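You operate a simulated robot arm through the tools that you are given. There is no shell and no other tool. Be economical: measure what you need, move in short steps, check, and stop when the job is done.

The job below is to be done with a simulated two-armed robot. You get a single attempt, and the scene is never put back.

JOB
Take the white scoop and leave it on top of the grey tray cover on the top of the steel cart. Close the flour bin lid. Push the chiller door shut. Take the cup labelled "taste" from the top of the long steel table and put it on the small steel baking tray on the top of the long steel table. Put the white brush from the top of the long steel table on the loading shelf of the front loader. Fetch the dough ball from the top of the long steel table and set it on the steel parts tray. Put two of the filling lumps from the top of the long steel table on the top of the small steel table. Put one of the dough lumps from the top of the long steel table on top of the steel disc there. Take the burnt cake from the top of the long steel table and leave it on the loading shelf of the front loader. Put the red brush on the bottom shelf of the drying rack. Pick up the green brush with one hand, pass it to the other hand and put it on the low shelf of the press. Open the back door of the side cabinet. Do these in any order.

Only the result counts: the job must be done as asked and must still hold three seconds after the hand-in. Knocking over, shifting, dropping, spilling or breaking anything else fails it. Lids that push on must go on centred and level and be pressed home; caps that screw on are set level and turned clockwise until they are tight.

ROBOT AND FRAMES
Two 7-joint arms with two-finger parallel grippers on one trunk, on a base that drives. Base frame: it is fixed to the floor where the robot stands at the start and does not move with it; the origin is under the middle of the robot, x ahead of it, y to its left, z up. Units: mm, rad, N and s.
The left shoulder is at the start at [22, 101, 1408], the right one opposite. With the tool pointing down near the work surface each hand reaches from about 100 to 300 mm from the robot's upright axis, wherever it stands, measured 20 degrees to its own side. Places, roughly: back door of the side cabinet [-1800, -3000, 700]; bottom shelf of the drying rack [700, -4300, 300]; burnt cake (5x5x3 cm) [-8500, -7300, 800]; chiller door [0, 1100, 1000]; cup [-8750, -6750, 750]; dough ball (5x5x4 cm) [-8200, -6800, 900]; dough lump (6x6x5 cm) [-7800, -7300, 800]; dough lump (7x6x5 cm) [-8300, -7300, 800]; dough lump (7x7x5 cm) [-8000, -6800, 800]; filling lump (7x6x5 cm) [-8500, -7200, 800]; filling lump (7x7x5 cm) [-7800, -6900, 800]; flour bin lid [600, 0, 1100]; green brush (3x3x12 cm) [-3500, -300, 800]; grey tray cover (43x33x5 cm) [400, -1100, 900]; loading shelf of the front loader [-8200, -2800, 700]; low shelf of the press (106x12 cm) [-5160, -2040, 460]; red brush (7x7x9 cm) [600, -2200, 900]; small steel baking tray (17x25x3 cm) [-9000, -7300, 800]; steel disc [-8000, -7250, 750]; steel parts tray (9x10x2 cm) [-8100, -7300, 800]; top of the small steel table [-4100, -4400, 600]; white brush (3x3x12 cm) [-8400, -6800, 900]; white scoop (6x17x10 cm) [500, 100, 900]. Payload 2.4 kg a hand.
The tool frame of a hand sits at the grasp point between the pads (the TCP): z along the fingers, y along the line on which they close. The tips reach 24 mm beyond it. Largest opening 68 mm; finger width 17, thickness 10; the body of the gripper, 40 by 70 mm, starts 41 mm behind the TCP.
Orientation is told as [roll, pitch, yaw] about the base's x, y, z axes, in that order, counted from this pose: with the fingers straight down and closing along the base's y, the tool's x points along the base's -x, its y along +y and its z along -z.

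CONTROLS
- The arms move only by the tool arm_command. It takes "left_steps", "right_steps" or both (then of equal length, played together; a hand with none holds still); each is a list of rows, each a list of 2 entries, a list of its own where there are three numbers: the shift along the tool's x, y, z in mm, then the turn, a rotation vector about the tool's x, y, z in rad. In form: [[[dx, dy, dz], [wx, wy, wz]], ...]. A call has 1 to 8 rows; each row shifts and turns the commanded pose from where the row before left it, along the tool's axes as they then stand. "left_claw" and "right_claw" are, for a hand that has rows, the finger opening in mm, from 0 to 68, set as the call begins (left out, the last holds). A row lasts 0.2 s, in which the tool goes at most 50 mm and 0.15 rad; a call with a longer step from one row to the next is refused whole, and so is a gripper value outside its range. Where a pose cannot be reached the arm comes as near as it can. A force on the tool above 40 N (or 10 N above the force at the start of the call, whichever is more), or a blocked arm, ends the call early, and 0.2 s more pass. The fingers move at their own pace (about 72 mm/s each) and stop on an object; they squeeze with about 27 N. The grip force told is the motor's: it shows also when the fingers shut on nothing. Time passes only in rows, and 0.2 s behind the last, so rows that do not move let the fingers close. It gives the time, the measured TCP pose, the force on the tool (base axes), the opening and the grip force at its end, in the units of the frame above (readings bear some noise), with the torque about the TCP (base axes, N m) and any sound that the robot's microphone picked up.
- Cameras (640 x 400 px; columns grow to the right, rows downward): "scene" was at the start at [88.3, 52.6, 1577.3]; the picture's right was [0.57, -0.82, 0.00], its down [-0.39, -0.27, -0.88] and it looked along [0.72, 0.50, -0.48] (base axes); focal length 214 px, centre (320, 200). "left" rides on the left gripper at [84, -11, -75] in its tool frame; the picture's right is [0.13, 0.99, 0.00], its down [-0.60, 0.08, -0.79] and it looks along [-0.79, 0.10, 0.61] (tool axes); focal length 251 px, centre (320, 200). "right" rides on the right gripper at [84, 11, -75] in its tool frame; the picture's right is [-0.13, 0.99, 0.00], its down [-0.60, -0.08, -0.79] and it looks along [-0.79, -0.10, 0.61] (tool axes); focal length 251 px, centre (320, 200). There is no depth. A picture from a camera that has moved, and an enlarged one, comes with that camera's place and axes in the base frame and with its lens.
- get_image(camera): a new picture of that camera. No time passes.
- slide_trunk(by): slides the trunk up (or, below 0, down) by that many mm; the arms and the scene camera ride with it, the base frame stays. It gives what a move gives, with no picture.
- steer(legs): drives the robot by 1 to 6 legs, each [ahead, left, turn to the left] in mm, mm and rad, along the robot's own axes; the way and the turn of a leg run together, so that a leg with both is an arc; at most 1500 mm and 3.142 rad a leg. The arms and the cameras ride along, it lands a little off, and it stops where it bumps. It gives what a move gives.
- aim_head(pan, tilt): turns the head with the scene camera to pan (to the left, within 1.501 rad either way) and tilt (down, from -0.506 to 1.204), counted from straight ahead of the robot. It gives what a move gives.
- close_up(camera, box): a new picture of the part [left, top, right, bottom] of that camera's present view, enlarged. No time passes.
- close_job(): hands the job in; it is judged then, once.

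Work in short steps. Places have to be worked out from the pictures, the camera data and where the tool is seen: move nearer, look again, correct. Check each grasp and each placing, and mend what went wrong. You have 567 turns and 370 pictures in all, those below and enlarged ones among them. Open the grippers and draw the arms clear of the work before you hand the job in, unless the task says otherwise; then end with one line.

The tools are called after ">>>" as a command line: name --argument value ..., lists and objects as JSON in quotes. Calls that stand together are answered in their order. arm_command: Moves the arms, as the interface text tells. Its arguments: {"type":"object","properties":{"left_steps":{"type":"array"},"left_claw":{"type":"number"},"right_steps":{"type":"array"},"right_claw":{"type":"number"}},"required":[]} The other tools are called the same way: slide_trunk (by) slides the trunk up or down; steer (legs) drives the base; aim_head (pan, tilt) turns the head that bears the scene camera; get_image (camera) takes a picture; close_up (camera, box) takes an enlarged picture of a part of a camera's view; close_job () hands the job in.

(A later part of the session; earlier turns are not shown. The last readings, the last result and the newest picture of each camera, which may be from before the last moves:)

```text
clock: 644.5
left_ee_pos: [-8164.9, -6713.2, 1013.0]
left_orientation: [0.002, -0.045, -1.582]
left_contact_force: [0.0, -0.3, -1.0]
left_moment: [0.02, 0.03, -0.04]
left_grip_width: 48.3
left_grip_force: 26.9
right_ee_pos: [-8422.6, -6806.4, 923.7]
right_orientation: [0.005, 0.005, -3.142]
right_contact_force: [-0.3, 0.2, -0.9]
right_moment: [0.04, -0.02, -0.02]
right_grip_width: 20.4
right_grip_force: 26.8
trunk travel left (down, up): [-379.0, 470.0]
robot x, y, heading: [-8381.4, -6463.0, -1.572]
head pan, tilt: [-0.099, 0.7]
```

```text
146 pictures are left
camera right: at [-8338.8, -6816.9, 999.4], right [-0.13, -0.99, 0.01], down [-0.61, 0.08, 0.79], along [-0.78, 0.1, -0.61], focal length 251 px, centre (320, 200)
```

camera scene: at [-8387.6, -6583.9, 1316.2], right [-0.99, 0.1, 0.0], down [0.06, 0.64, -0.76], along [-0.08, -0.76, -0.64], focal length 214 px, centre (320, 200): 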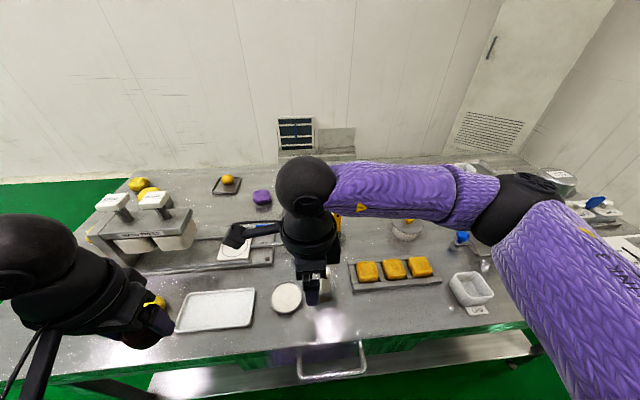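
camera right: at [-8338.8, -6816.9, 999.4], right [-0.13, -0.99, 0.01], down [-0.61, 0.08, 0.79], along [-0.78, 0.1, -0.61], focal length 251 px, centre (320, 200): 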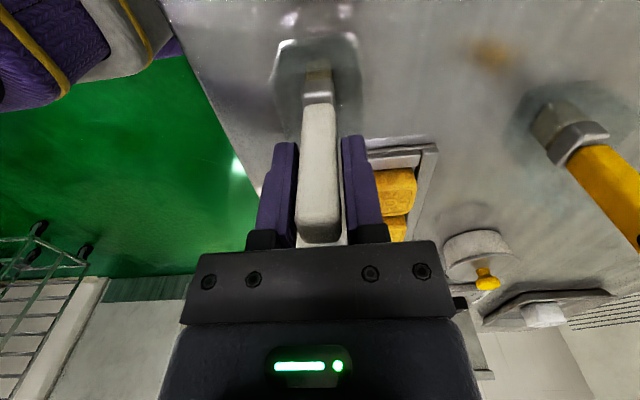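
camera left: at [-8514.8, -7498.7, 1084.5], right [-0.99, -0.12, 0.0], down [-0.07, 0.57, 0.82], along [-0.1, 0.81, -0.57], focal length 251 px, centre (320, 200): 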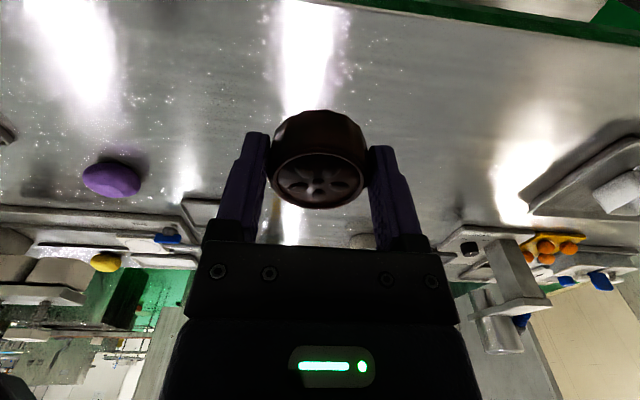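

Gripped (20.4 mm). I lift it straight out of the jar.

>>> arm_command --right_claw 0 --right_steps '[[[0, 0, -12], [0, 0, 0]], [[0, 0, -20], [0, 0, 0]], [[0, 0, -30], [0, 0, 0]], [[0, 0, -40], [0, 0, 0]], [[0, 0, -45], [0, 0, 0]], [[0, -40, -20], [0, 0, 0]]]'

>>> get_image --camera "scene"

>>> get_image --camera "right"

```text
clock: 645.9
left_ee_pos: [-8165.0, -6712.7, 1012.8]
left_orientation: [0.0, -0.046, -1.583]
left_contact_force: [0.2, 0.4, -0.4]
left_moment: [-0.02, 0.0, -0.06]
left_grip_width: 48.4
left_grip_force: 26.8
right_ee_pos: [-8423.4, -6764.8, 1090.9]
right_orientation: [0.007, 0.001, 3.142]
right_contact_force: [0.5, -0.5, -0.8]
right_moment: [-0.02, -0.03, 0.04]
right_grip_width: 20.5
right_grip_force: 26.7
trunk travel left (down, up): [-379.0, 470.0]
robot x, y, heading: [-8380.9, -6464.8, -1.575]
head pan, tilt: [-0.099, 0.7]
```

```text
145 pictures are left
camera scene: at [-8387.6, -6583.4, 1316.3], right [-0.99, 0.1, 0.0], down [0.06, 0.64, -0.76], along [-0.08, -0.76, -0.64], focal length 214 px, centre (320, 200)
```

scene: 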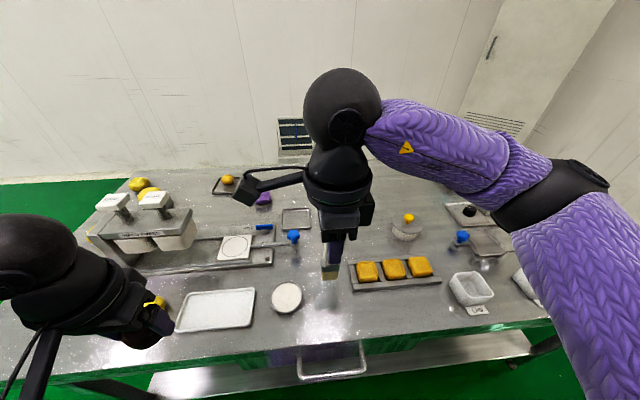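

```text
144 pictures are left
camera right: at [-8338.9, -6775.4, 1166.5], right [-0.13, -0.99, 0.01], down [-0.61, 0.08, 0.79], along [-0.79, 0.1, -0.61], focal length 251 px, centre (320, 200)
```

right: 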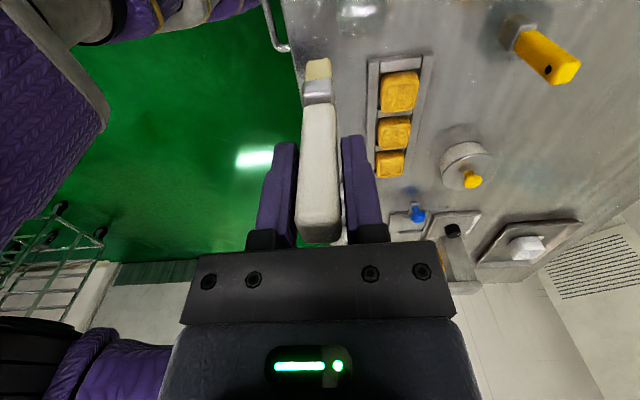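

The white brush is held. Now I take both items to the front loader: back off, turn to face east in the corridor, and strafe north.

>>> steer --legs '[[-560, 0, 0], [0, -600, 0], [0, 0, 1.572]]'

>>> aim_head --pan 0.9 --tilt 0.4

>>> get_image --camera "scene"

```text
clock: 655.9
left_ee_pos: [-8730.2, -5696.5, 1012.9]
left_orientation: [0.003, -0.044, -0.028]
left_contact_force: [-0.6, 0.0, -0.9]
left_moment: [0.0, 0.02, 0.0]
left_grip_width: 48.6
left_grip_force: 26.6
right_ee_pos: [-8683.5, -5955.4, 1090.7]
right_orientation: [0.003, 0.001, -1.587]
right_contact_force: [0.1, -0.3, -0.5]
right_moment: [-0.02, 0.01, -0.02]
right_grip_width: 20.6
right_grip_force: 26.9
trunk travel left (down, up): [-379.0, 470.0]
robot x, y, heading: [-8982.7, -5907.5, -0.014]
head pan, tilt: [-0.099, 0.7]
```

```text
clock: 657.1
left_ee_pos: [-8730.5, -5695.8, 1013.1]
left_orientation: [0.002, -0.045, -0.028]
left_contact_force: [0.4, 0.7, -0.4]
left_moment: [0.01, -0.02, -0.02]
left_grip_width: 48.2
left_grip_force: 26.9
right_ee_pos: [-8683.6, -5956.1, 1090.6]
right_orientation: [0.005, 0.001, -1.587]
right_contact_force: [0.1, 0.4, 0.0]
right_moment: [0.03, 0.0, 0.02]
right_grip_width: 20.3
right_grip_force: 26.3
trunk travel left (down, up): [-379.0, 470.0]
robot x, y, heading: [-8980.6, -5907.9, -0.022]
head pan, tilt: [0.901, 0.4]
```

```text
143 pictures are left
camera scene: at [-8888.3, -5835.3, 1343.1], right [0.77, -0.64, 0.0], down [-0.25, -0.3, -0.92], along [0.58, 0.71, -0.39], focal length 214 px, centre (320, 200)
```

scene: 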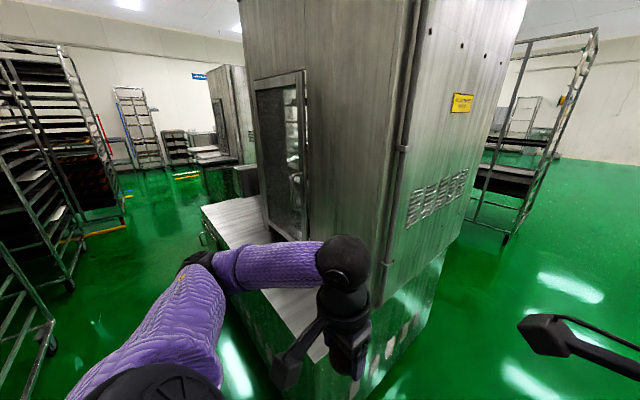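

I back a little further west for clearance to the second machine's ledge, then strafe north to the front loader.

>>> steer --legs '[[-110, 0, 0.02], [0, 1300, 0], [0, 1000, 0]]'

>>> aim_head --pan 0.6 --tilt 0.45

>>> get_image --camera "scene"

```text
clock: 669.3
left_ee_pos: [-8847.3, -3376.7, 1012.8]
left_orientation: [0.0, -0.047, -0.018]
left_contact_force: [-0.6, 0.0, 0.2]
left_moment: [0.01, 0.01, 0.0]
left_grip_width: 48.4
left_grip_force: 26.4
right_ee_pos: [-8795.9, -3635.7, 1090.7]
right_orientation: [0.004, 0.001, -1.577]
right_contact_force: [-1.2, -0.2, -1.2]
right_moment: [-0.03, -0.03, 0.01]
right_grip_width: 20.4
right_grip_force: 26.5
trunk travel left (down, up): [-379.0, 470.0]
robot x, y, heading: [-9094.7, -3585.8, -0.009]
head pan, tilt: [0.901, 0.4]
```

```text
clock: 670.1
left_ee_pos: [-8846.1, -3375.5, 1013.2]
left_orientation: [0.001, -0.047, -0.015]
left_contact_force: [0.1, 0.8, -0.4]
left_moment: [-0.02, -0.02, 0.04]
left_grip_width: 48.3
left_grip_force: 26.9
right_ee_pos: [-8796.5, -3634.6, 1089.6]
right_orientation: [0.006, 0.001, -1.577]
right_contact_force: [0.4, -0.2, -1.2]
right_moment: [-0.01, -0.01, 0.08]
right_grip_width: 20.6
right_grip_force: 27.4
trunk travel left (down, up): [-379.0, 470.0]
robot x, y, heading: [-9098.5, -3591.6, -0.006]
head pan, tilt: [0.6, 0.45]
```

```text
142 pictures are left
camera scene: at [-8985.0, -3538.0, 1338.5], right [0.56, -0.83, 0.0], down [-0.36, -0.24, -0.9], along [0.75, 0.5, -0.44], focal length 214 px, centre (320, 200)
```

scene: 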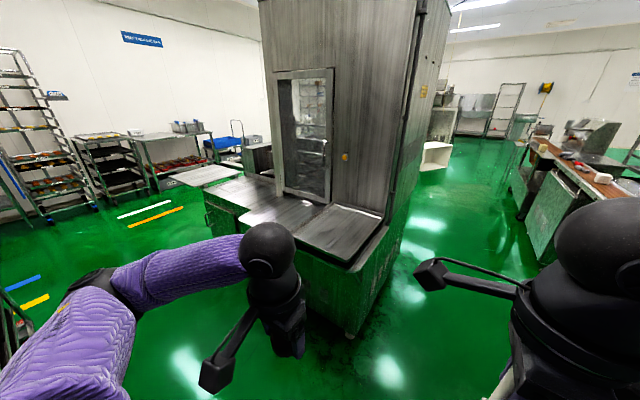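

>>> close_up --camera "scene" --box '[160, 60, 440, 290]'

```text
1.74 times, centred on (300, 175) of scene
camera zoom: at [-8985.0, -3538.0, 1338.5], right [0.56, -0.83, 0.0], down [-0.36, -0.24, -0.9], along [0.75, 0.5, -0.44], focal length 373 px, centre (355, 244)
```

zoom: 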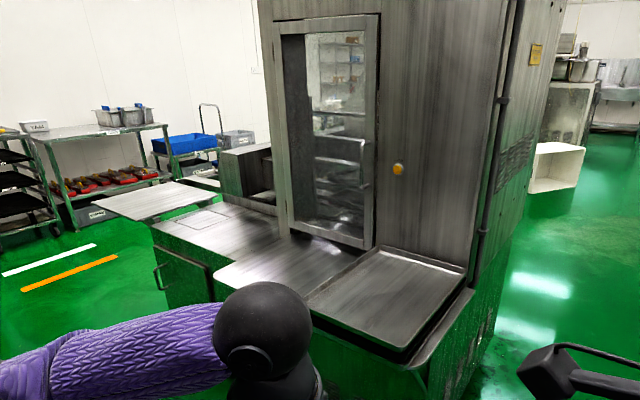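

The plate in front of the window matches the place given for the loading shelf (≈(-8200, -2770), z≈720), and its front edge is at x≈-8410. I drive in front of it.

>>> steer --legs '[[0, 720, 0], [330, 0, 0]]'

>>> aim_head --pan 0.1 --tilt 0.75

>>> get_image --camera "scene"

```text
clock: 675.8
left_ee_pos: [-8512.5, -2658.0, 1012.6]
left_orientation: [0.002, -0.045, -0.019]
left_contact_force: [-0.4, 0.4, -0.2]
left_moment: [0.02, -0.04, 0.01]
left_grip_width: 48.2
left_grip_force: 26.3
right_ee_pos: [-8462.1, -2915.9, 1090.6]
right_orientation: [0.004, 0.001, -1.576]
right_contact_force: [0.1, -0.6, -1.2]
right_moment: [-0.01, 0.01, 0.0]
right_grip_width: 20.4
right_grip_force: 27.3
trunk travel left (down, up): [-379.0, 470.0]
robot x, y, heading: [-8763.9, -2871.5, -0.002]
head pan, tilt: [0.6, 0.45]
```

```text
clock: 676.8
left_ee_pos: [-8514.7, -2658.3, 1012.8]
left_orientation: [0.002, -0.044, -0.018]
left_contact_force: [0.1, -0.5, -0.5]
left_moment: [0.01, -0.01, -0.02]
left_grip_width: 48.5
left_grip_force: 27.1
right_ee_pos: [-8462.5, -2917.0, 1090.6]
right_orientation: [0.005, 0.002, -1.578]
right_contact_force: [-0.6, -0.9, -0.7]
right_moment: [-0.02, 0.04, 0.0]
right_grip_width: 20.6
right_grip_force: 27.3
trunk travel left (down, up): [-379.0, 470.0]
robot x, y, heading: [-8766.2, -2871.4, -0.004]
head pan, tilt: [0.099, 0.75]
```

```text
140 pictures are left
camera scene: at [-8644.7, -2862.8, 1312.1], right [0.09, -1.0, 0.0], down [-0.68, -0.06, -0.73], along [0.73, 0.07, -0.68], focal length 214 px, centre (320, 200)
```

scene: 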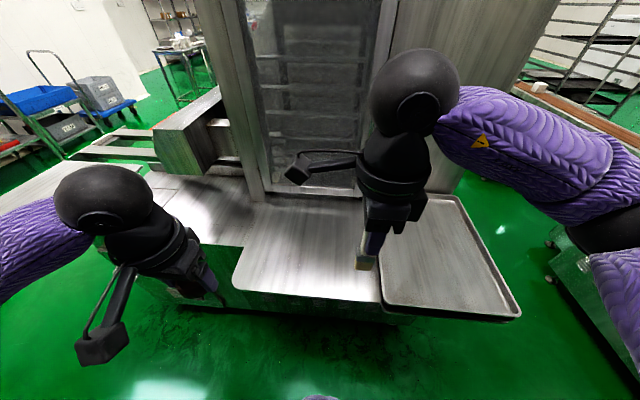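

The loading shelf spans x≈-8380..-8000, y≈-2590..-3010 at z≈680. I lower the trunk 150 and drive closer.

>>> slide_trunk --by -150

>>> steer --legs '[[140, 0, 0]]'

>>> arm_command --left_claw 0 --left_steps '[[[-40, -10, 0], [0, 0, 0]], [[-25, -10, 0], [0, 0, 0]], [[0, 0, 40], [0, 0, 0]], [[0, 0, 40], [0, 0, 0]]]'

>>> get_image --camera "left"

>>> get_image --camera "scene"

```text
clock: 678.5
left_ee_pos: [-8510.8, -2656.8, 860.4]
left_orientation: [0.001, -0.027, -0.019]
left_contact_force: [0.4, -0.3, -0.2]
left_moment: [0.04, -0.02, -0.01]
left_grip_width: 48.6
left_grip_force: 27.3
right_ee_pos: [-8462.3, -2916.2, 940.5]
right_orientation: [0.007, 0.001, -1.577]
right_contact_force: [-0.3, -0.5, -0.7]
right_moment: [0.01, 0.02, 0.0]
right_grip_width: 20.8
right_grip_force: 26.9
trunk travel left (down, up): [-229.0, 620.0]
robot x, y, heading: [-8763.6, -2871.4, -0.003]
head pan, tilt: [0.099, 0.75]
```

```text
clock: 679.8
left_ee_pos: [-8370.6, -2660.2, 859.8]
left_orientation: [0.002, -0.029, -0.018]
left_contact_force: [-0.4, -0.1, -0.9]
left_moment: [-0.04, 0.03, -0.02]
left_grip_width: 48.3
left_grip_force: 26.6
right_ee_pos: [-8322.4, -2917.7, 941.0]
right_orientation: [0.005, 0.002, -1.576]
right_contact_force: [-0.7, -0.1, -0.5]
right_moment: [-0.03, 0.0, -0.01]
right_grip_width: 20.6
right_grip_force: 27.1
trunk travel left (down, up): [-229.0, 620.0]
robot x, y, heading: [-8623.1, -2871.0, -0.008]
head pan, tilt: [0.099, 0.75]
```

```text
clock: 680.8
left_ee_pos: [-8303.1, -2679.0, 781.7]
left_orientation: [0.001, -0.029, -0.019]
left_contact_force: [-0.4, -0.2, -0.3]
left_moment: [-0.01, 0.01, -0.02]
left_grip_width: 48.2
left_grip_force: 26.8
right_ee_pos: [-8322.1, -2916.8, 941.4]
right_orientation: [0.005, 0.001, -1.576]
right_contact_force: [0.3, -0.6, -0.7]
right_moment: [0.0, -0.03, 0.02]
right_grip_width: 20.6
right_grip_force: 26.8
trunk travel left (down, up): [-229.0, 620.0]
robot x, y, heading: [-8625.5, -2869.7, -0.01]
head pan, tilt: [0.099, 0.75]
```

```text
139 pictures are left
camera left: at [-8388.5, -2690.4, 854.1], right [-0.11, 0.99, 0.0], down [0.58, 0.07, 0.81], along [0.81, 0.09, -0.59], focal length 251 px, centre (320, 200)
```

left: 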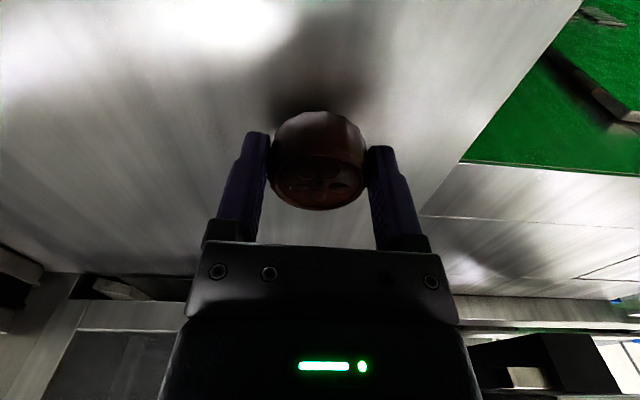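

```text
138 pictures are left
camera scene: at [-8473.9, -2864.1, 1160.2], right [0.09, -1.0, 0.0], down [-0.68, -0.06, -0.73], along [0.73, 0.07, -0.68], focal length 214 px, centre (320, 200)
```

scene: 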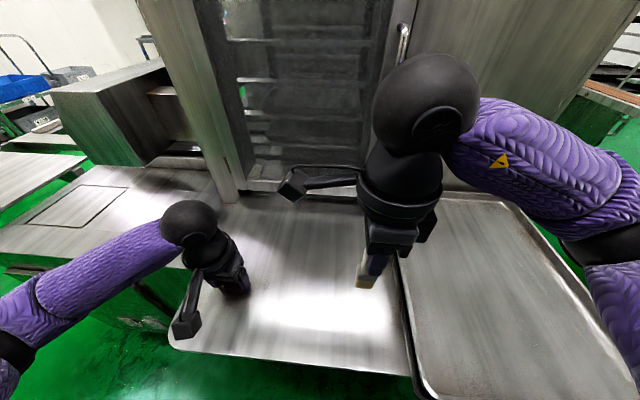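

The cake is well inside the shelf. I lower it to contact.

>>> arm_command --left_claw 0 --left_steps '[[[0, 0, 30], [0, 0, 0]], [[0, 0, 15], [0, 0, 0]], [[0, 0, 10], [0, 0, 0]], [[0, 0, 6], [0, 0, 0]], [[0, 0, 6], [0, 0, 0]], [[0, 0, 5], [0, 0, 0]], [[0, 0, 5], [0, 0, 0]]]'

```text
clock: 681.3
left_ee_pos: [-8302.8, -2678.5, 761.0]
left_orientation: [0.0, -0.042, -0.019]
left_contact_force: [-12.6, -1.5, 29.5]
left_moment: [-0.2, 0.58, -0.27]
left_grip_width: 48.4
left_grip_force: 27.1
right_ee_pos: [-8323.7, -2917.7, 941.3]
right_orientation: [0.009, 0.002, -1.574]
right_contact_force: [-0.8, 0.1, -0.7]
right_moment: [0.03, -0.01, -0.01]
right_grip_width: 20.7
right_grip_force: 26.9
trunk travel left (down, up): [-229.0, 620.0]
robot x, y, heading: [-8620.1, -2873.3, -0.004]
head pan, tilt: [0.099, 0.75]
stopped in row 2 (left hand): the force on the tool passed its limit at 97 N (the readings are from after the stop); the commanded pose is now the measured one
```

The shelf is higher than estimated (contact at z≈761, so surface ≈732). I ease up, check, and release.

>>> arm_command --left_claw 0 --left_steps '[[[0, 0, -3], [0, 0, 0]], [[0, 0, 0], [0, 0, 0]]]'

>>> get_image --camera "left"

```text
clock: 681.9
left_ee_pos: [-8300.3, -2679.7, 760.6]
left_orientation: [0.001, -0.042, -0.019]
left_contact_force: [-0.4, -0.6, -0.8]
left_moment: [-0.01, -0.02, 0.02]
left_grip_width: 48.3
left_grip_force: 26.6
right_ee_pos: [-8321.3, -2916.7, 940.3]
right_orientation: [0.004, 0.0, -1.576]
right_contact_force: [0.5, 0.5, -0.6]
right_moment: [0.0, -0.01, 0.02]
right_grip_width: 20.8
right_grip_force: 27.1
trunk travel left (down, up): [-229.0, 620.0]
robot x, y, heading: [-8623.7, -2871.1, -0.007]
head pan, tilt: [0.099, 0.75]
```

```text
137 pictures are left
camera left: at [-8386.3, -2689.9, 832.2], right [-0.11, 0.99, 0.0], down [0.57, 0.07, 0.82], along [0.81, 0.09, -0.58], focal length 251 px, centre (320, 200)
```

left: 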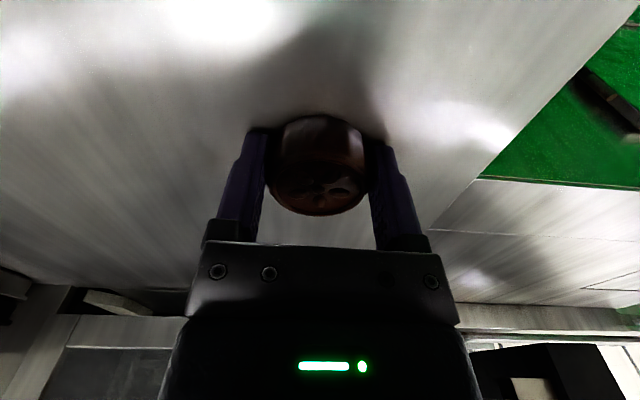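

The cake is right at the surface. I lower 2 mm, release, and lift off.

>>> arm_command --left_claw 0 --left_steps '[[[0, 0, 2], [0, 0, 0]]]'

>>> arm_command --left_claw 66 --left_steps '[[[0, 0, 0], [0, 0, 0]], [[0, 0, 0], [0, 0, 0]], [[0, 0, -15], [0, 0, 0]], [[0, 0, -40], [0, 0, 0]], [[0, 0, -45], [0, 0, 0]], [[45, 0, -20], [0, 0, 0]], [[40, 20, 0], [0, 0, 0]]]'

>>> get_image --camera "scene"

```text
clock: 682.3
left_ee_pos: [-8299.6, -2679.7, 759.9]
left_orientation: [-0.001, -0.042, -0.016]
left_contact_force: [1.0, 2.3, 20.9]
left_moment: [-0.08, 0.16, -0.3]
left_grip_width: 48.3
left_grip_force: 27.5
right_ee_pos: [-8323.1, -2917.0, 939.6]
right_orientation: [0.006, 0.002, -1.577]
right_contact_force: [-0.3, 0.7, 1.2]
right_moment: [0.02, -0.02, 0.02]
right_grip_width: 20.4
right_grip_force: 27.3
trunk travel left (down, up): [-229.0, 620.0]
robot x, y, heading: [-8619.7, -2875.2, -0.008]
head pan, tilt: [0.099, 0.75]
```

```text
clock: 683.9
left_ee_pos: [-8371.9, -2652.5, 878.8]
left_orientation: [0.0, -0.036, -0.018]
left_contact_force: [0.1, 0.2, 0.0]
left_moment: [0.01, -0.03, 0.0]
left_grip_width: 66.0
left_grip_force: 0.1
left hand out of reach, approached as far as the arm can: row 7
right_ee_pos: [-8322.1, -2918.0, 940.1]
right_orientation: [0.005, 0.002, -1.576]
right_contact_force: [0.1, -1.1, -0.3]
right_moment: [0.0, 0.01, -0.03]
right_grip_width: 20.4
right_grip_force: 26.3
trunk travel left (down, up): [-229.0, 620.0]
robot x, y, heading: [-8619.6, -2865.8, -0.002]
head pan, tilt: [0.099, 0.75]
```

```text
136 pictures are left
camera scene: at [-8473.9, -2864.0, 1160.2], right [0.09, -1.0, 0.0], down [-0.68, -0.06, -0.73], along [0.73, 0.07, -0.68], focal length 214 px, centre (320, 200)
```

scene: 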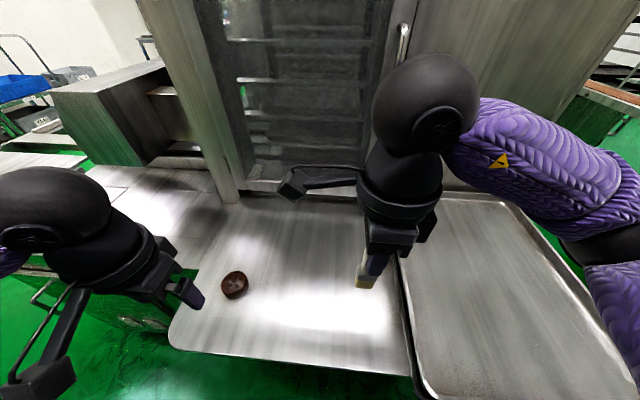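

The cake is on the shelf. Now I tilt the right hand about 80° so the brush points left and can be laid down.

>>> arm_command --right_claw 0 --right_steps '[[[0, 0, 0], [0, 0.14, 0]], [[0, 0, 0], [0, 0.14, 0]], [[0, 0, 0], [0, 0.14, 0]], [[0, 0, 0], [0, 0.14, 0]], [[0, 0, 0], [0, 0.14, 0]]]'

>>> get_image --camera "scene"

```text
clock: 685.1
left_ee_pos: [-8371.9, -2650.8, 878.6]
left_orientation: [0.001, -0.04, -0.017]
left_contact_force: [-1.1, -0.5, 0.4]
left_moment: [-0.04, -0.02, -0.02]
left_grip_width: 66.2
left_grip_force: 0.1
right_ee_pos: [-8322.3, -2915.9, 939.7]
right_orientation: [0.009, 0.704, -1.572]
right_contact_force: [0.4, 0.3, 0.5]
right_moment: [-0.03, 0.02, 0.01]
right_grip_width: 20.3
right_grip_force: 27.6
trunk travel left (down, up): [-229.0, 620.0]
robot x, y, heading: [-8623.3, -2872.6, -0.007]
head pan, tilt: [0.099, 0.75]
```

```text
135 pictures are left
camera scene: at [-8473.9, -2863.9, 1160.2], right [0.09, -1.0, 0.0], down [-0.68, -0.06, -0.73], along [0.73, 0.07, -0.68], focal length 214 px, centre (320, 200)
```

scene: 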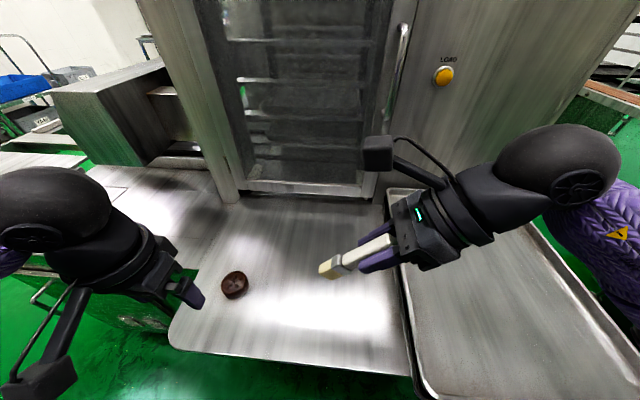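

It tilts well. I finish tilting to about 80°, minding the LOAD button on the wall behind.

>>> arm_command --right_claw 0 --right_steps '[[[0, 0, 0], [0, 0.14, 0]], [[0, 0, 0], [0, 0.14, 0]], [[0, 0, 0], [0, 0.14, 0]], [[0, 0, 0], [0, 0.14, 0]], [[0, 0, 0], [0, 0.12, 0]]]'

>>> get_image --camera "scene"

>>> get_image --camera "right"

```text
clock: 686.3
left_ee_pos: [-8372.7, -2652.5, 877.5]
left_orientation: [0.001, -0.038, -0.018]
left_contact_force: [0.7, 0.5, -0.6]
left_moment: [0.01, -0.01, -0.02]
left_grip_width: 66.2
left_grip_force: 0.1
right_ee_pos: [-8320.7, -2917.9, 940.6]
right_orientation: [0.035, 1.382, -1.542]
right_contact_force: [-0.5, -0.2, -0.4]
right_moment: [-0.02, -0.01, -0.01]
right_grip_width: 20.6
right_grip_force: 27.0
trunk travel left (down, up): [-229.0, 620.0]
robot x, y, heading: [-8620.3, -2873.5, -0.005]
head pan, tilt: [0.099, 0.75]
```

```text
134 pictures are left
camera scene: at [-8473.9, -2864.0, 1160.2], right [0.09, -1.0, 0.0], down [-0.68, -0.06, -0.73], along [0.73, 0.07, -0.68], focal length 214 px, centre (320, 200)
```

scene: 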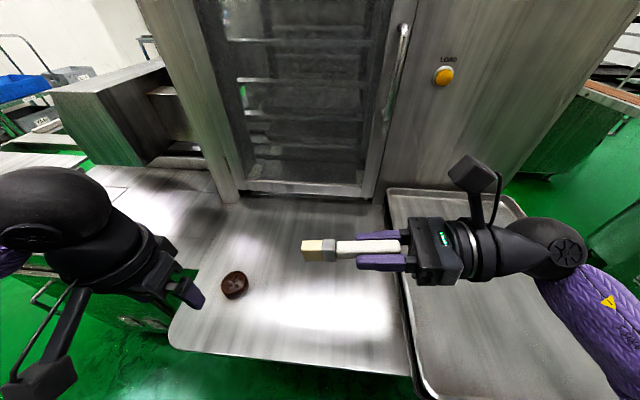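

```text
133 pictures are left
camera right: at [-8311.0, -2976.0, 1037.2], right [0.99, -0.03, -0.12], down [-0.08, -0.89, -0.45], along [-0.09, 0.45, -0.89], focal length 251 px, centre (320, 200)
```

right: 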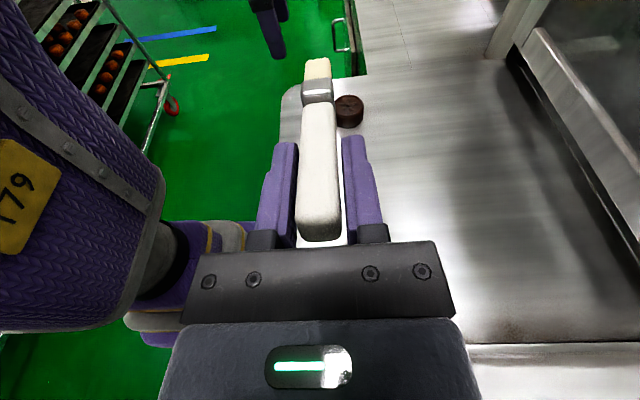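

The brush is nearly level over the shelf. I tilt back slightly for wrist clearance, shift left and inward, then lower toward the shelf.

>>> arm_command --right_claw 0 --right_steps '[[[0, 35, 0], [0, -0.1, 0]], [[0, 0, 40], [0, 0, 0]], [[-40, 0, 0], [0, 0, 0]], [[-40, 0, 0], [0, 0, 0]], [[-25, 0, 0], [0, 0, 0]]]'

>>> get_image --camera "scene"

```text
clock: 687.5
left_ee_pos: [-8376.2, -2647.9, 879.5]
left_orientation: [-0.006, -0.043, -0.018]
left_contact_force: [0.0, -0.4, 0.5]
left_moment: [0.01, 0.0, 0.0]
left_grip_width: 65.9
left_grip_force: 0.1
right_ee_pos: [-8285.1, -2906.0, 840.8]
right_orientation: [0.102, 1.275, -1.486]
right_contact_force: [-6.1, -6.0, 25.2]
right_moment: [-2.4, -0.09, -0.57]
right_grip_width: 20.5
right_grip_force: 27.4
trunk travel left (down, up): [-229.0, 620.0]
robot x, y, heading: [-8615.9, -2870.8, -0.006]
head pan, tilt: [0.099, 0.75]
stopped in row 5 (right hand): the force on the tool passed its limit at 48 N (the readings are from after the stop); the commanded pose is now the measured one
```

```text
132 pictures are left
camera scene: at [-8478.7, -2858.5, 1161.9], right [0.09, -1.0, 0.01], down [-0.68, -0.07, -0.73], along [0.73, 0.06, -0.68], focal length 214 px, centre (320, 200)
```

scene: 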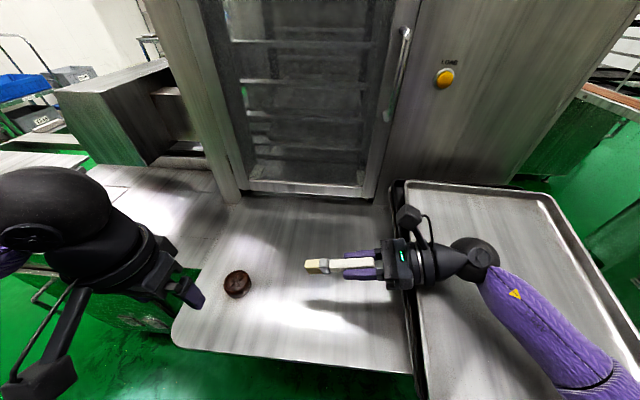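

Something touched at z≈840, probably the forearm on the neighbouring tray. I raise straight back up at once and compare.

>>> arm_command --right_claw 0 --right_steps '[[[30, 0, 0], [0, 0, 0]], [[35, 0, 0], [0, 0, 0]], [[35, 0, 0], [0, 0, 0]]]'

>>> get_image --camera "scene"

```text
clock: 688.3
left_ee_pos: [-8372.6, -2651.4, 879.0]
left_orientation: [0.0, -0.039, -0.017]
left_contact_force: [-0.5, 0.4, -0.2]
left_moment: [-0.02, -0.01, 0.0]
left_grip_width: 65.9
left_grip_force: 0.0
right_ee_pos: [-8284.0, -2880.0, 930.9]
right_orientation: [0.061, 1.284, -1.521]
right_contact_force: [-0.2, -0.1, -0.3]
right_moment: [-0.04, 0.02, 0.0]
right_grip_width: 20.5
right_grip_force: 26.5
trunk travel left (down, up): [-229.0, 620.0]
robot x, y, heading: [-8623.9, -2871.1, -0.002]
head pan, tilt: [0.099, 0.75]
```

```text
131 pictures are left
camera scene: at [-8473.6, -2864.0, 1160.0], right [0.09, -1.0, 0.0], down [-0.68, -0.06, -0.73], along [0.73, 0.07, -0.68], focal length 214 px, centre (320, 200)
```

scene: 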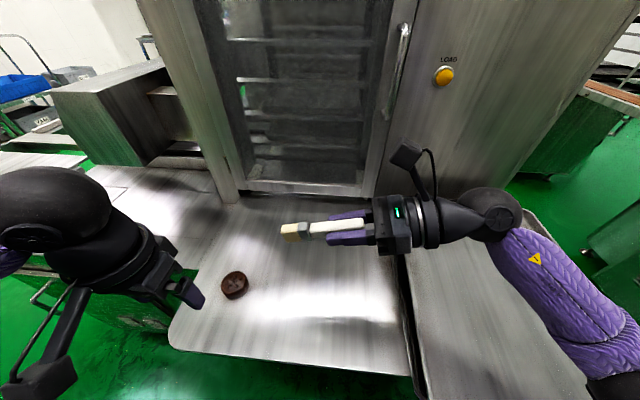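

The arm is clear again. I'll tilt only about 45°, so the wrist and forearm stay higher, and shift the base left 90 mm away from that tray.

>>> arm_command --right_claw 0 --right_steps '[[[0, 0, 0], [0, -0.13, 0]], [[0, 0, 0], [0, -0.13, 0]], [[0, 0, 0], [0, -0.13, 0]], [[0, 0, 0], [0, -0.12, 0]]]'

>>> steer --legs '[[0, 90, 0]]'

>>> get_image --camera "scene"

```text
clock: 689.3
left_ee_pos: [-8372.5, -2652.4, 879.3]
left_orientation: [-0.001, -0.039, -0.017]
left_contact_force: [0.1, 0.0, 0.4]
left_moment: [0.0, -0.03, -0.02]
left_grip_width: 65.9
left_grip_force: 0.0
right_ee_pos: [-8283.0, -2881.3, 931.4]
right_orientation: [0.027, 0.773, -1.562]
right_contact_force: [0.2, -0.2, 0.2]
right_moment: [-0.02, 0.0, -0.01]
right_grip_width: 20.8
right_grip_force: 26.6
trunk travel left (down, up): [-229.0, 620.0]
robot x, y, heading: [-8620.2, -2873.8, -0.006]
head pan, tilt: [0.099, 0.75]
```

```text
clock: 690.4
left_ee_pos: [-8371.4, -2562.8, 878.1]
left_orientation: [-0.001, -0.039, -0.017]
left_contact_force: [0.1, -0.9, 0.3]
left_moment: [-0.03, -0.03, -0.02]
left_grip_width: 66.2
left_grip_force: 0.1
right_ee_pos: [-8283.0, -2791.7, 931.7]
right_orientation: [0.024, 0.772, -1.562]
right_contact_force: [0.3, 0.0, -0.4]
right_moment: [-0.01, 0.02, 0.0]
right_grip_width: 20.6
right_grip_force: 27.3
trunk travel left (down, up): [-229.0, 620.0]
robot x, y, heading: [-8619.6, -2782.5, -0.004]
head pan, tilt: [0.099, 0.75]
```

```text
130 pictures are left
camera scene: at [-8473.2, -2774.3, 1160.2], right [0.09, -1.0, 0.0], down [-0.68, -0.06, -0.73], along [0.73, 0.07, -0.68], focal length 214 px, centre (320, 200)
```

scene: 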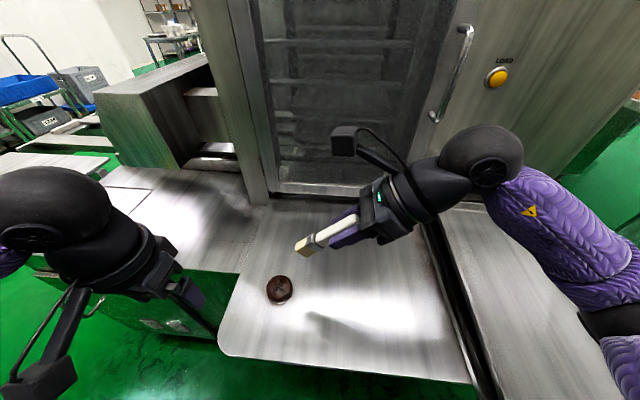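

>>> arm_command --right_claw 0 --right_steps '[[[-7, 30, -7], [0, 0, 0]], [[-7, 25, -7], [0, 0, 0]], [[-28, 0, 29], [0, 0, 0]], [[-28, 0, 29], [0, 0, 0]], [[-7, 0, 7], [0, 0, 0]]]'

>>> get_image --camera "scene"

>>> get_image --camera "right"

```text
clock: 691.6
left_ee_pos: [-8371.5, -2562.3, 878.5]
left_orientation: [0.001, -0.038, -0.018]
left_contact_force: [-0.7, -1.0, -0.5]
left_moment: [-0.03, 0.01, -0.01]
left_grip_width: 65.9
left_grip_force: 0.1
right_ee_pos: [-8228.8, -2811.0, 840.6]
right_orientation: [0.025, 0.772, -1.562]
right_contact_force: [0.6, -0.1, -0.3]
right_moment: [-0.05, 0.0, -0.02]
right_grip_width: 20.7
right_grip_force: 26.7
trunk travel left (down, up): [-229.0, 620.0]
robot x, y, heading: [-8623.6, -2778.8, -0.008]
head pan, tilt: [0.099, 0.75]
```

```text
129 pictures are left
camera scene: at [-8473.2, -2774.4, 1160.2], right [0.09, -1.0, 0.0], down [-0.68, -0.06, -0.73], along [0.73, 0.07, -0.68], focal length 214 px, centre (320, 200)
```

scene: 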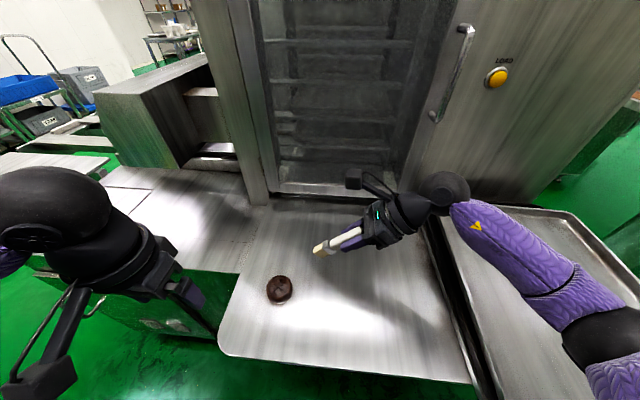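

```text
128 pictures are left
camera right: at [-8217.9, -2803.6, 954.0], right [0.99, -0.1, -0.07], down [-0.09, -0.99, 0.14], along [-0.09, -0.14, -0.99], focal length 251 px, centre (320, 200)
```

right: 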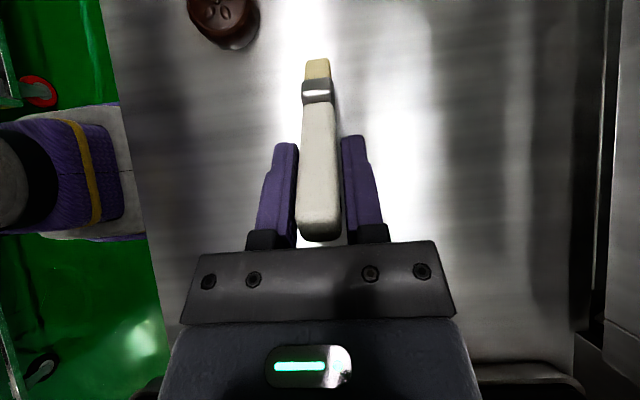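

The brush hangs over free shelf, clear of the cake. I lower in small steps to contact, with the wrist staying well above its earlier contact height.

>>> arm_command --right_claw 0 --right_steps '[[[-6, 0, 6], [0, 0, 0]], [[-5, 0, 5], [0, 0, 0]], [[-4, 0, 4], [0, 0, 0]], [[-3, 0, 3], [0, 0, 0]], [[-2, 0, 2], [0, 0, 0]], [[-2, 0, 2], [0, 0, 0]]]'

```text
clock: 693.0
left_ee_pos: [-8370.6, -2563.1, 879.0]
left_orientation: [0.0, -0.039, -0.016]
left_contact_force: [0.0, -0.1, -1.2]
left_moment: [-0.02, 0.02, 0.0]
left_grip_width: 65.9
left_grip_force: 0.1
right_ee_pos: [-8225.9, -2811.2, 810.7]
right_orientation: [0.024, 0.774, -1.563]
right_contact_force: [-0.2, 0.1, -0.7]
right_moment: [-0.02, 0.01, -0.01]
right_grip_width: 20.7
right_grip_force: 26.7
trunk travel left (down, up): [-229.0, 620.0]
robot x, y, heading: [-8621.3, -2781.2, -0.003]
head pan, tilt: [0.099, 0.75]
```

>>> arm_command --right_claw 0 --right_steps '[[[-2, 0, 2], [0, 0, 0]], [[-2, 0, 2], [0, 0, 0]], [[-2, 0, 2], [0, 0, 0]], [[-2, 0, 2], [0, 0, 0]]]'

>>> get_image --camera "scene"

```text
clock: 694.0
left_ee_pos: [-8373.1, -2562.2, 879.3]
left_orientation: [-0.001, -0.039, -0.019]
left_contact_force: [0.4, 0.8, 0.2]
left_moment: [-0.01, -0.01, 0.01]
left_grip_width: 66.2
left_grip_force: 0.0
right_ee_pos: [-8226.5, -2811.5, 800.7]
right_orientation: [0.028, 0.773, -1.562]
right_contact_force: [-0.8, -5.5, 16.9]
right_moment: [0.62, 0.01, 0.0]
right_grip_width: 20.4
right_grip_force: 27.8
trunk travel left (down, up): [-229.0, 620.0]
robot x, y, heading: [-8620.7, -2784.5, -0.006]
head pan, tilt: [0.099, 0.75]
```

```text
127 pictures are left
camera scene: at [-8474.2, -2775.1, 1160.4], right [0.09, -1.0, 0.0], down [-0.68, -0.06, -0.73], along [0.73, 0.07, -0.68], focal length 214 px, centre (320, 200)
```

scene: 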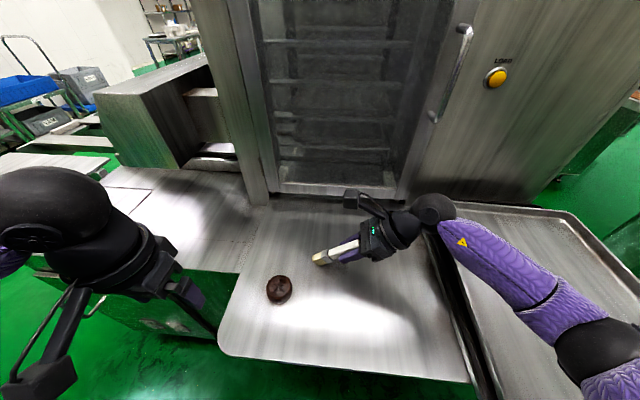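

The bristles touch the shelf (17 N). I open the hand so the handle settles down, and look.

>>> arm_command --right_claw 64 --right_steps '[[[0, 0, 0], [0, 0, 0]], [[0, 0, 0], [0, 0, 0]], [[0, 0, 0], [0, 0, 0]], [[0, 0, 0], [0, 0, 0]]]'

>>> get_image --camera "right"

```text
clock: 695.0
left_ee_pos: [-8371.5, -2561.7, 878.5]
left_orientation: [0.0, -0.038, -0.018]
left_contact_force: [-0.6, 0.5, 0.3]
left_moment: [0.01, -0.04, -0.01]
left_grip_width: 65.9
left_grip_force: 0.1
right_ee_pos: [-8226.5, -2810.6, 799.0]
right_orientation: [0.025, 0.774, -1.563]
right_contact_force: [-0.3, -0.2, -1.0]
right_moment: [-0.01, 0.02, -0.02]
right_grip_width: 64.0
right_grip_force: 0.0
trunk travel left (down, up): [-229.0, 620.0]
robot x, y, heading: [-8618.2, -2783.3, -0.005]
head pan, tilt: [0.099, 0.75]
```

```text
126 pictures are left
camera right: at [-8216.9, -2803.8, 912.1], right [0.99, -0.1, -0.07], down [-0.09, -0.99, 0.14], along [-0.09, -0.14, -0.99], focal length 251 px, centre (320, 200)
```

right: 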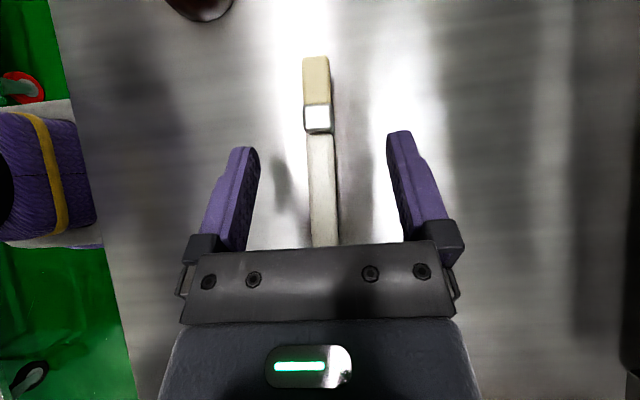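

The brush lies flat on the shelf. I raise the hand straight up, move the arm away, and inspect the neighbouring tray.

>>> arm_command --right_claw 64 --right_steps '[[[14, 0, -14], [0, 0, 0]], [[28, 0, -29], [0, 0, 0]], [[28, 0, -29], [0, 0, 0]], [[28, 0, -29], [0, 0, 0]]]'

>>> steer --legs '[[-250, 0, 0]]'

>>> arm_command --right_claw 0 --right_steps '[[[0, 0, 0], [0, -0.13, 0]], [[0, 0, 0], [0, -0.13, 0]], [[0, 0, 0], [0, -0.13, 0]], [[0, 0, 0], [0, -0.13, 0]], [[0, 0, 0], [0, -0.13, 0]], [[0, 0, 0], [0, -0.12, 0]]]'

>>> steer --legs '[[97, -88, 0]]'

>>> get_image --camera "scene"

```text
clock: 696.0
left_ee_pos: [-8371.7, -2561.7, 879.6]
left_orientation: [-0.002, -0.038, -0.017]
left_contact_force: [-0.5, -0.2, 0.1]
left_moment: [0.0, -0.03, 0.0]
left_grip_width: 66.0
left_grip_force: 0.0
right_ee_pos: [-8229.8, -2812.3, 939.3]
right_orientation: [0.024, 0.774, -1.563]
right_contact_force: [0.3, 0.2, -0.1]
right_moment: [0.0, 0.01, 0.01]
right_grip_width: 64.0
right_grip_force: 0.2
trunk travel left (down, up): [-229.0, 620.0]
robot x, y, heading: [-8620.5, -2781.6, -0.004]
head pan, tilt: [0.099, 0.75]
```

```text
clock: 697.8
left_ee_pos: [-8623.6, -2560.5, 878.7]
left_orientation: [-0.001, -0.039, -0.02]
left_contact_force: [-0.5, 0.1, -0.5]
left_moment: [0.03, -0.01, -0.02]
left_grip_width: 65.9
left_grip_force: 0.0
right_ee_pos: [-8480.7, -2811.3, 939.9]
right_orientation: [0.024, 0.774, -1.564]
right_contact_force: [-0.2, 0.1, -0.3]
right_moment: [-0.01, -0.01, -0.02]
right_grip_width: 64.1
right_grip_force: 0.1
trunk travel left (down, up): [-229.0, 620.0]
robot x, y, heading: [-8877.1, -2781.1, -0.005]
head pan, tilt: [0.099, 0.75]
```

```text
clock: 699.2
left_ee_pos: [-8623.5, -2561.8, 877.6]
left_orientation: [0.0, -0.038, -0.02]
left_contact_force: [0.5, 0.4, -1.1]
left_moment: [0.03, 0.03, -0.04]
left_grip_width: 65.9
left_grip_force: 0.1
right_ee_pos: [-8479.9, -2810.6, 940.0]
right_orientation: [0.019, -0.002, -1.583]
right_contact_force: [-0.7, 0.2, 0.5]
right_moment: [-0.01, 0.02, 0.03]
right_grip_width: 0.0
right_grip_force: 23.1
trunk travel left (down, up): [-229.0, 620.0]
robot x, y, heading: [-8874.5, -2783.0, -0.009]
head pan, tilt: [0.099, 0.75]
```

```text
clock: 700.5
left_ee_pos: [-8526.4, -2649.7, 878.0]
left_orientation: [0.001, -0.038, -0.02]
left_contact_force: [-0.7, -0.5, -0.3]
left_moment: [0.01, 0.03, 0.01]
left_grip_width: 65.8
left_grip_force: 0.1
right_ee_pos: [-8384.6, -2901.2, 940.3]
right_orientation: [0.018, 0.003, -1.584]
right_contact_force: [-0.3, -0.2, 0.5]
right_moment: [0.0, 0.0, 0.01]
right_grip_width: 0.1
right_grip_force: 23.7
trunk travel left (down, up): [-229.0, 620.0]
robot x, y, heading: [-8778.1, -2871.0, -0.01]
head pan, tilt: [0.099, 0.75]
```

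```text
125 pictures are left
camera scene: at [-8628.7, -2861.8, 1160.2], right [0.09, -1.0, 0.0], down [-0.68, -0.06, -0.73], along [0.73, 0.07, -0.68], focal length 214 px, centre (320, 200)
```

scene: 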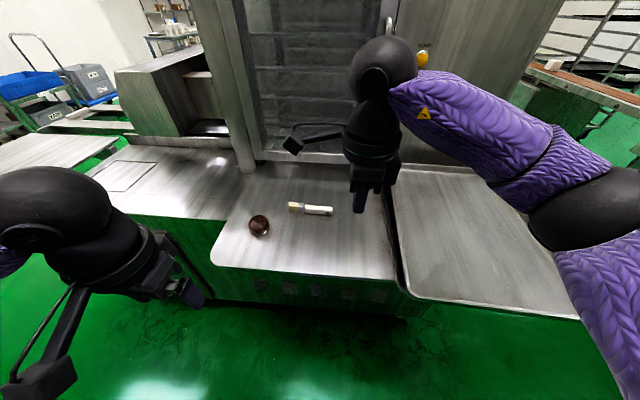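

The brush and cake are on the loading shelf. I'm concerned about whether the neighbouring tray moved when my arm touched it, so I return to the earlier camera pose to compare.

>>> arm_command --right_claw 0 --right_steps '[[[0, -45, -20], [0, 0, 0]], [[0, -45, -20], [0, 0, 0]], [[0, -20, -20], [0, 0, 0]]]'

>>> steer --legs '[[15, 0, 0.005]]'

>>> slide_trunk --by 150

>>> get_image --camera "scene"

```text
clock: 701.3
left_ee_pos: [-8527.3, -2649.8, 878.6]
left_orientation: [-0.001, -0.04, -0.021]
left_contact_force: [-0.3, 0.6, -0.2]
left_moment: [0.03, 0.02, 0.0]
left_grip_width: 66.3
left_grip_force: 0.0
right_ee_pos: [-8497.0, -2897.6, 997.1]
right_orientation: [0.018, 0.002, -1.583]
right_contact_force: [0.2, -0.5, -0.3]
right_moment: [0.01, 0.01, -0.02]
right_grip_width: 0.2
right_grip_force: 23.3
trunk travel left (down, up): [-229.0, 620.0]
robot x, y, heading: [-8777.2, -2871.2, -0.007]
head pan, tilt: [0.099, 0.75]
```

```text
clock: 702.1
left_ee_pos: [-8512.7, -2648.8, 879.2]
left_orientation: [0.0, -0.038, -0.017]
left_contact_force: [-0.1, 0.0, 0.0]
left_moment: [-0.01, 0.02, 0.01]
left_grip_width: 66.0
left_grip_force: 0.1
right_ee_pos: [-8479.4, -2897.8, 997.9]
right_orientation: [0.018, 0.004, -1.579]
right_contact_force: [-0.5, -0.1, -0.9]
right_moment: [0.01, 0.03, -0.01]
right_grip_width: 0.0
right_grip_force: 23.7
trunk travel left (down, up): [-229.0, 620.0]
robot x, y, heading: [-8760.7, -2869.5, -0.001]
head pan, tilt: [0.099, 0.75]
```

```text
clock: 703.9
left_ee_pos: [-8513.2, -2648.3, 1028.3]
left_orientation: [0.002, -0.034, -0.016]
left_contact_force: [0.2, -0.6, 0.2]
left_moment: [0.01, 0.0, -0.01]
left_grip_width: 66.0
left_grip_force: 0.0
right_ee_pos: [-8480.0, -2896.6, 1147.3]
right_orientation: [0.017, 0.004, -1.578]
right_contact_force: [-0.1, 0.1, -0.1]
right_moment: [-0.03, 0.01, 0.02]
right_grip_width: 0.0
right_grip_force: 23.9
trunk travel left (down, up): [-379.0, 470.0]
robot x, y, heading: [-8761.2, -2871.1, -0.005]
head pan, tilt: [0.099, 0.75]
```

```text
124 pictures are left
camera scene: at [-8643.7, -2860.9, 1312.0], right [0.1, -1.0, 0.0], down [-0.68, -0.06, -0.73], along [0.73, 0.07, -0.68], focal length 214 px, centre (320, 200)
```

scene: 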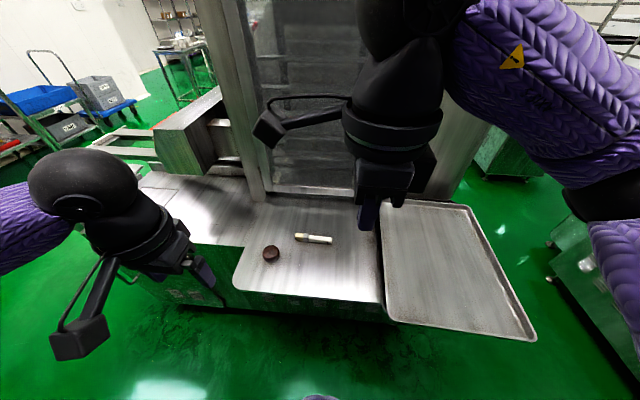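

Compared with the first view (shelf corners match), the tray has slid about 42 mm toward me. I must put it back, so I zoom in to measure.

>>> close_up --camera "scene" --box '[360, 190, 560, 360]'

>>> close_up --camera "scene" --box '[210, 220, 410, 340]'

```text
2.35 times, centred on (460, 275) of scene
camera zoom: at [-8643.7, -2860.9, 1312.0], right [0.1, -1.0, 0.0], down [-0.68, -0.06, -0.73], along [0.73, 0.07, -0.68], focal length 505 px, centre (-9, 24)
```

zoom: 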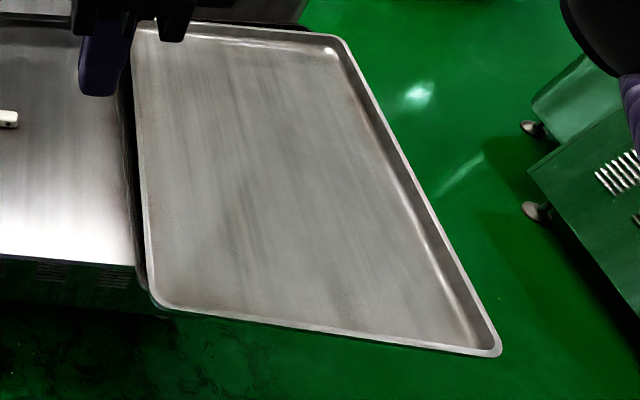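

```text
3.20 times, centred on (310, 280) of scene
camera zoom: at [-8643.7, -2860.9, 1312.0], right [0.1, -1.0, 0.0], down [-0.68, -0.06, -0.73], along [0.73, 0.07, -0.68], focal length 686 px, centre (352, -56)
```

zoom: 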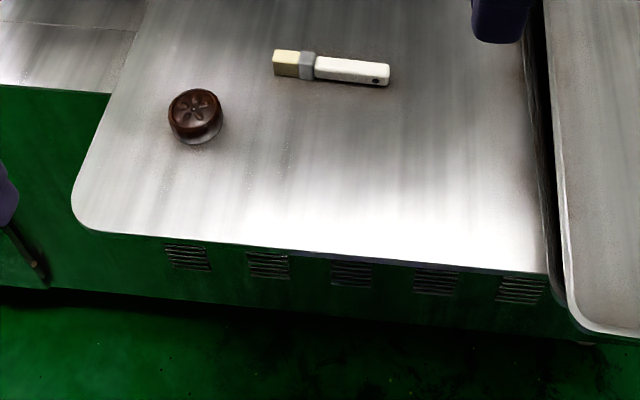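

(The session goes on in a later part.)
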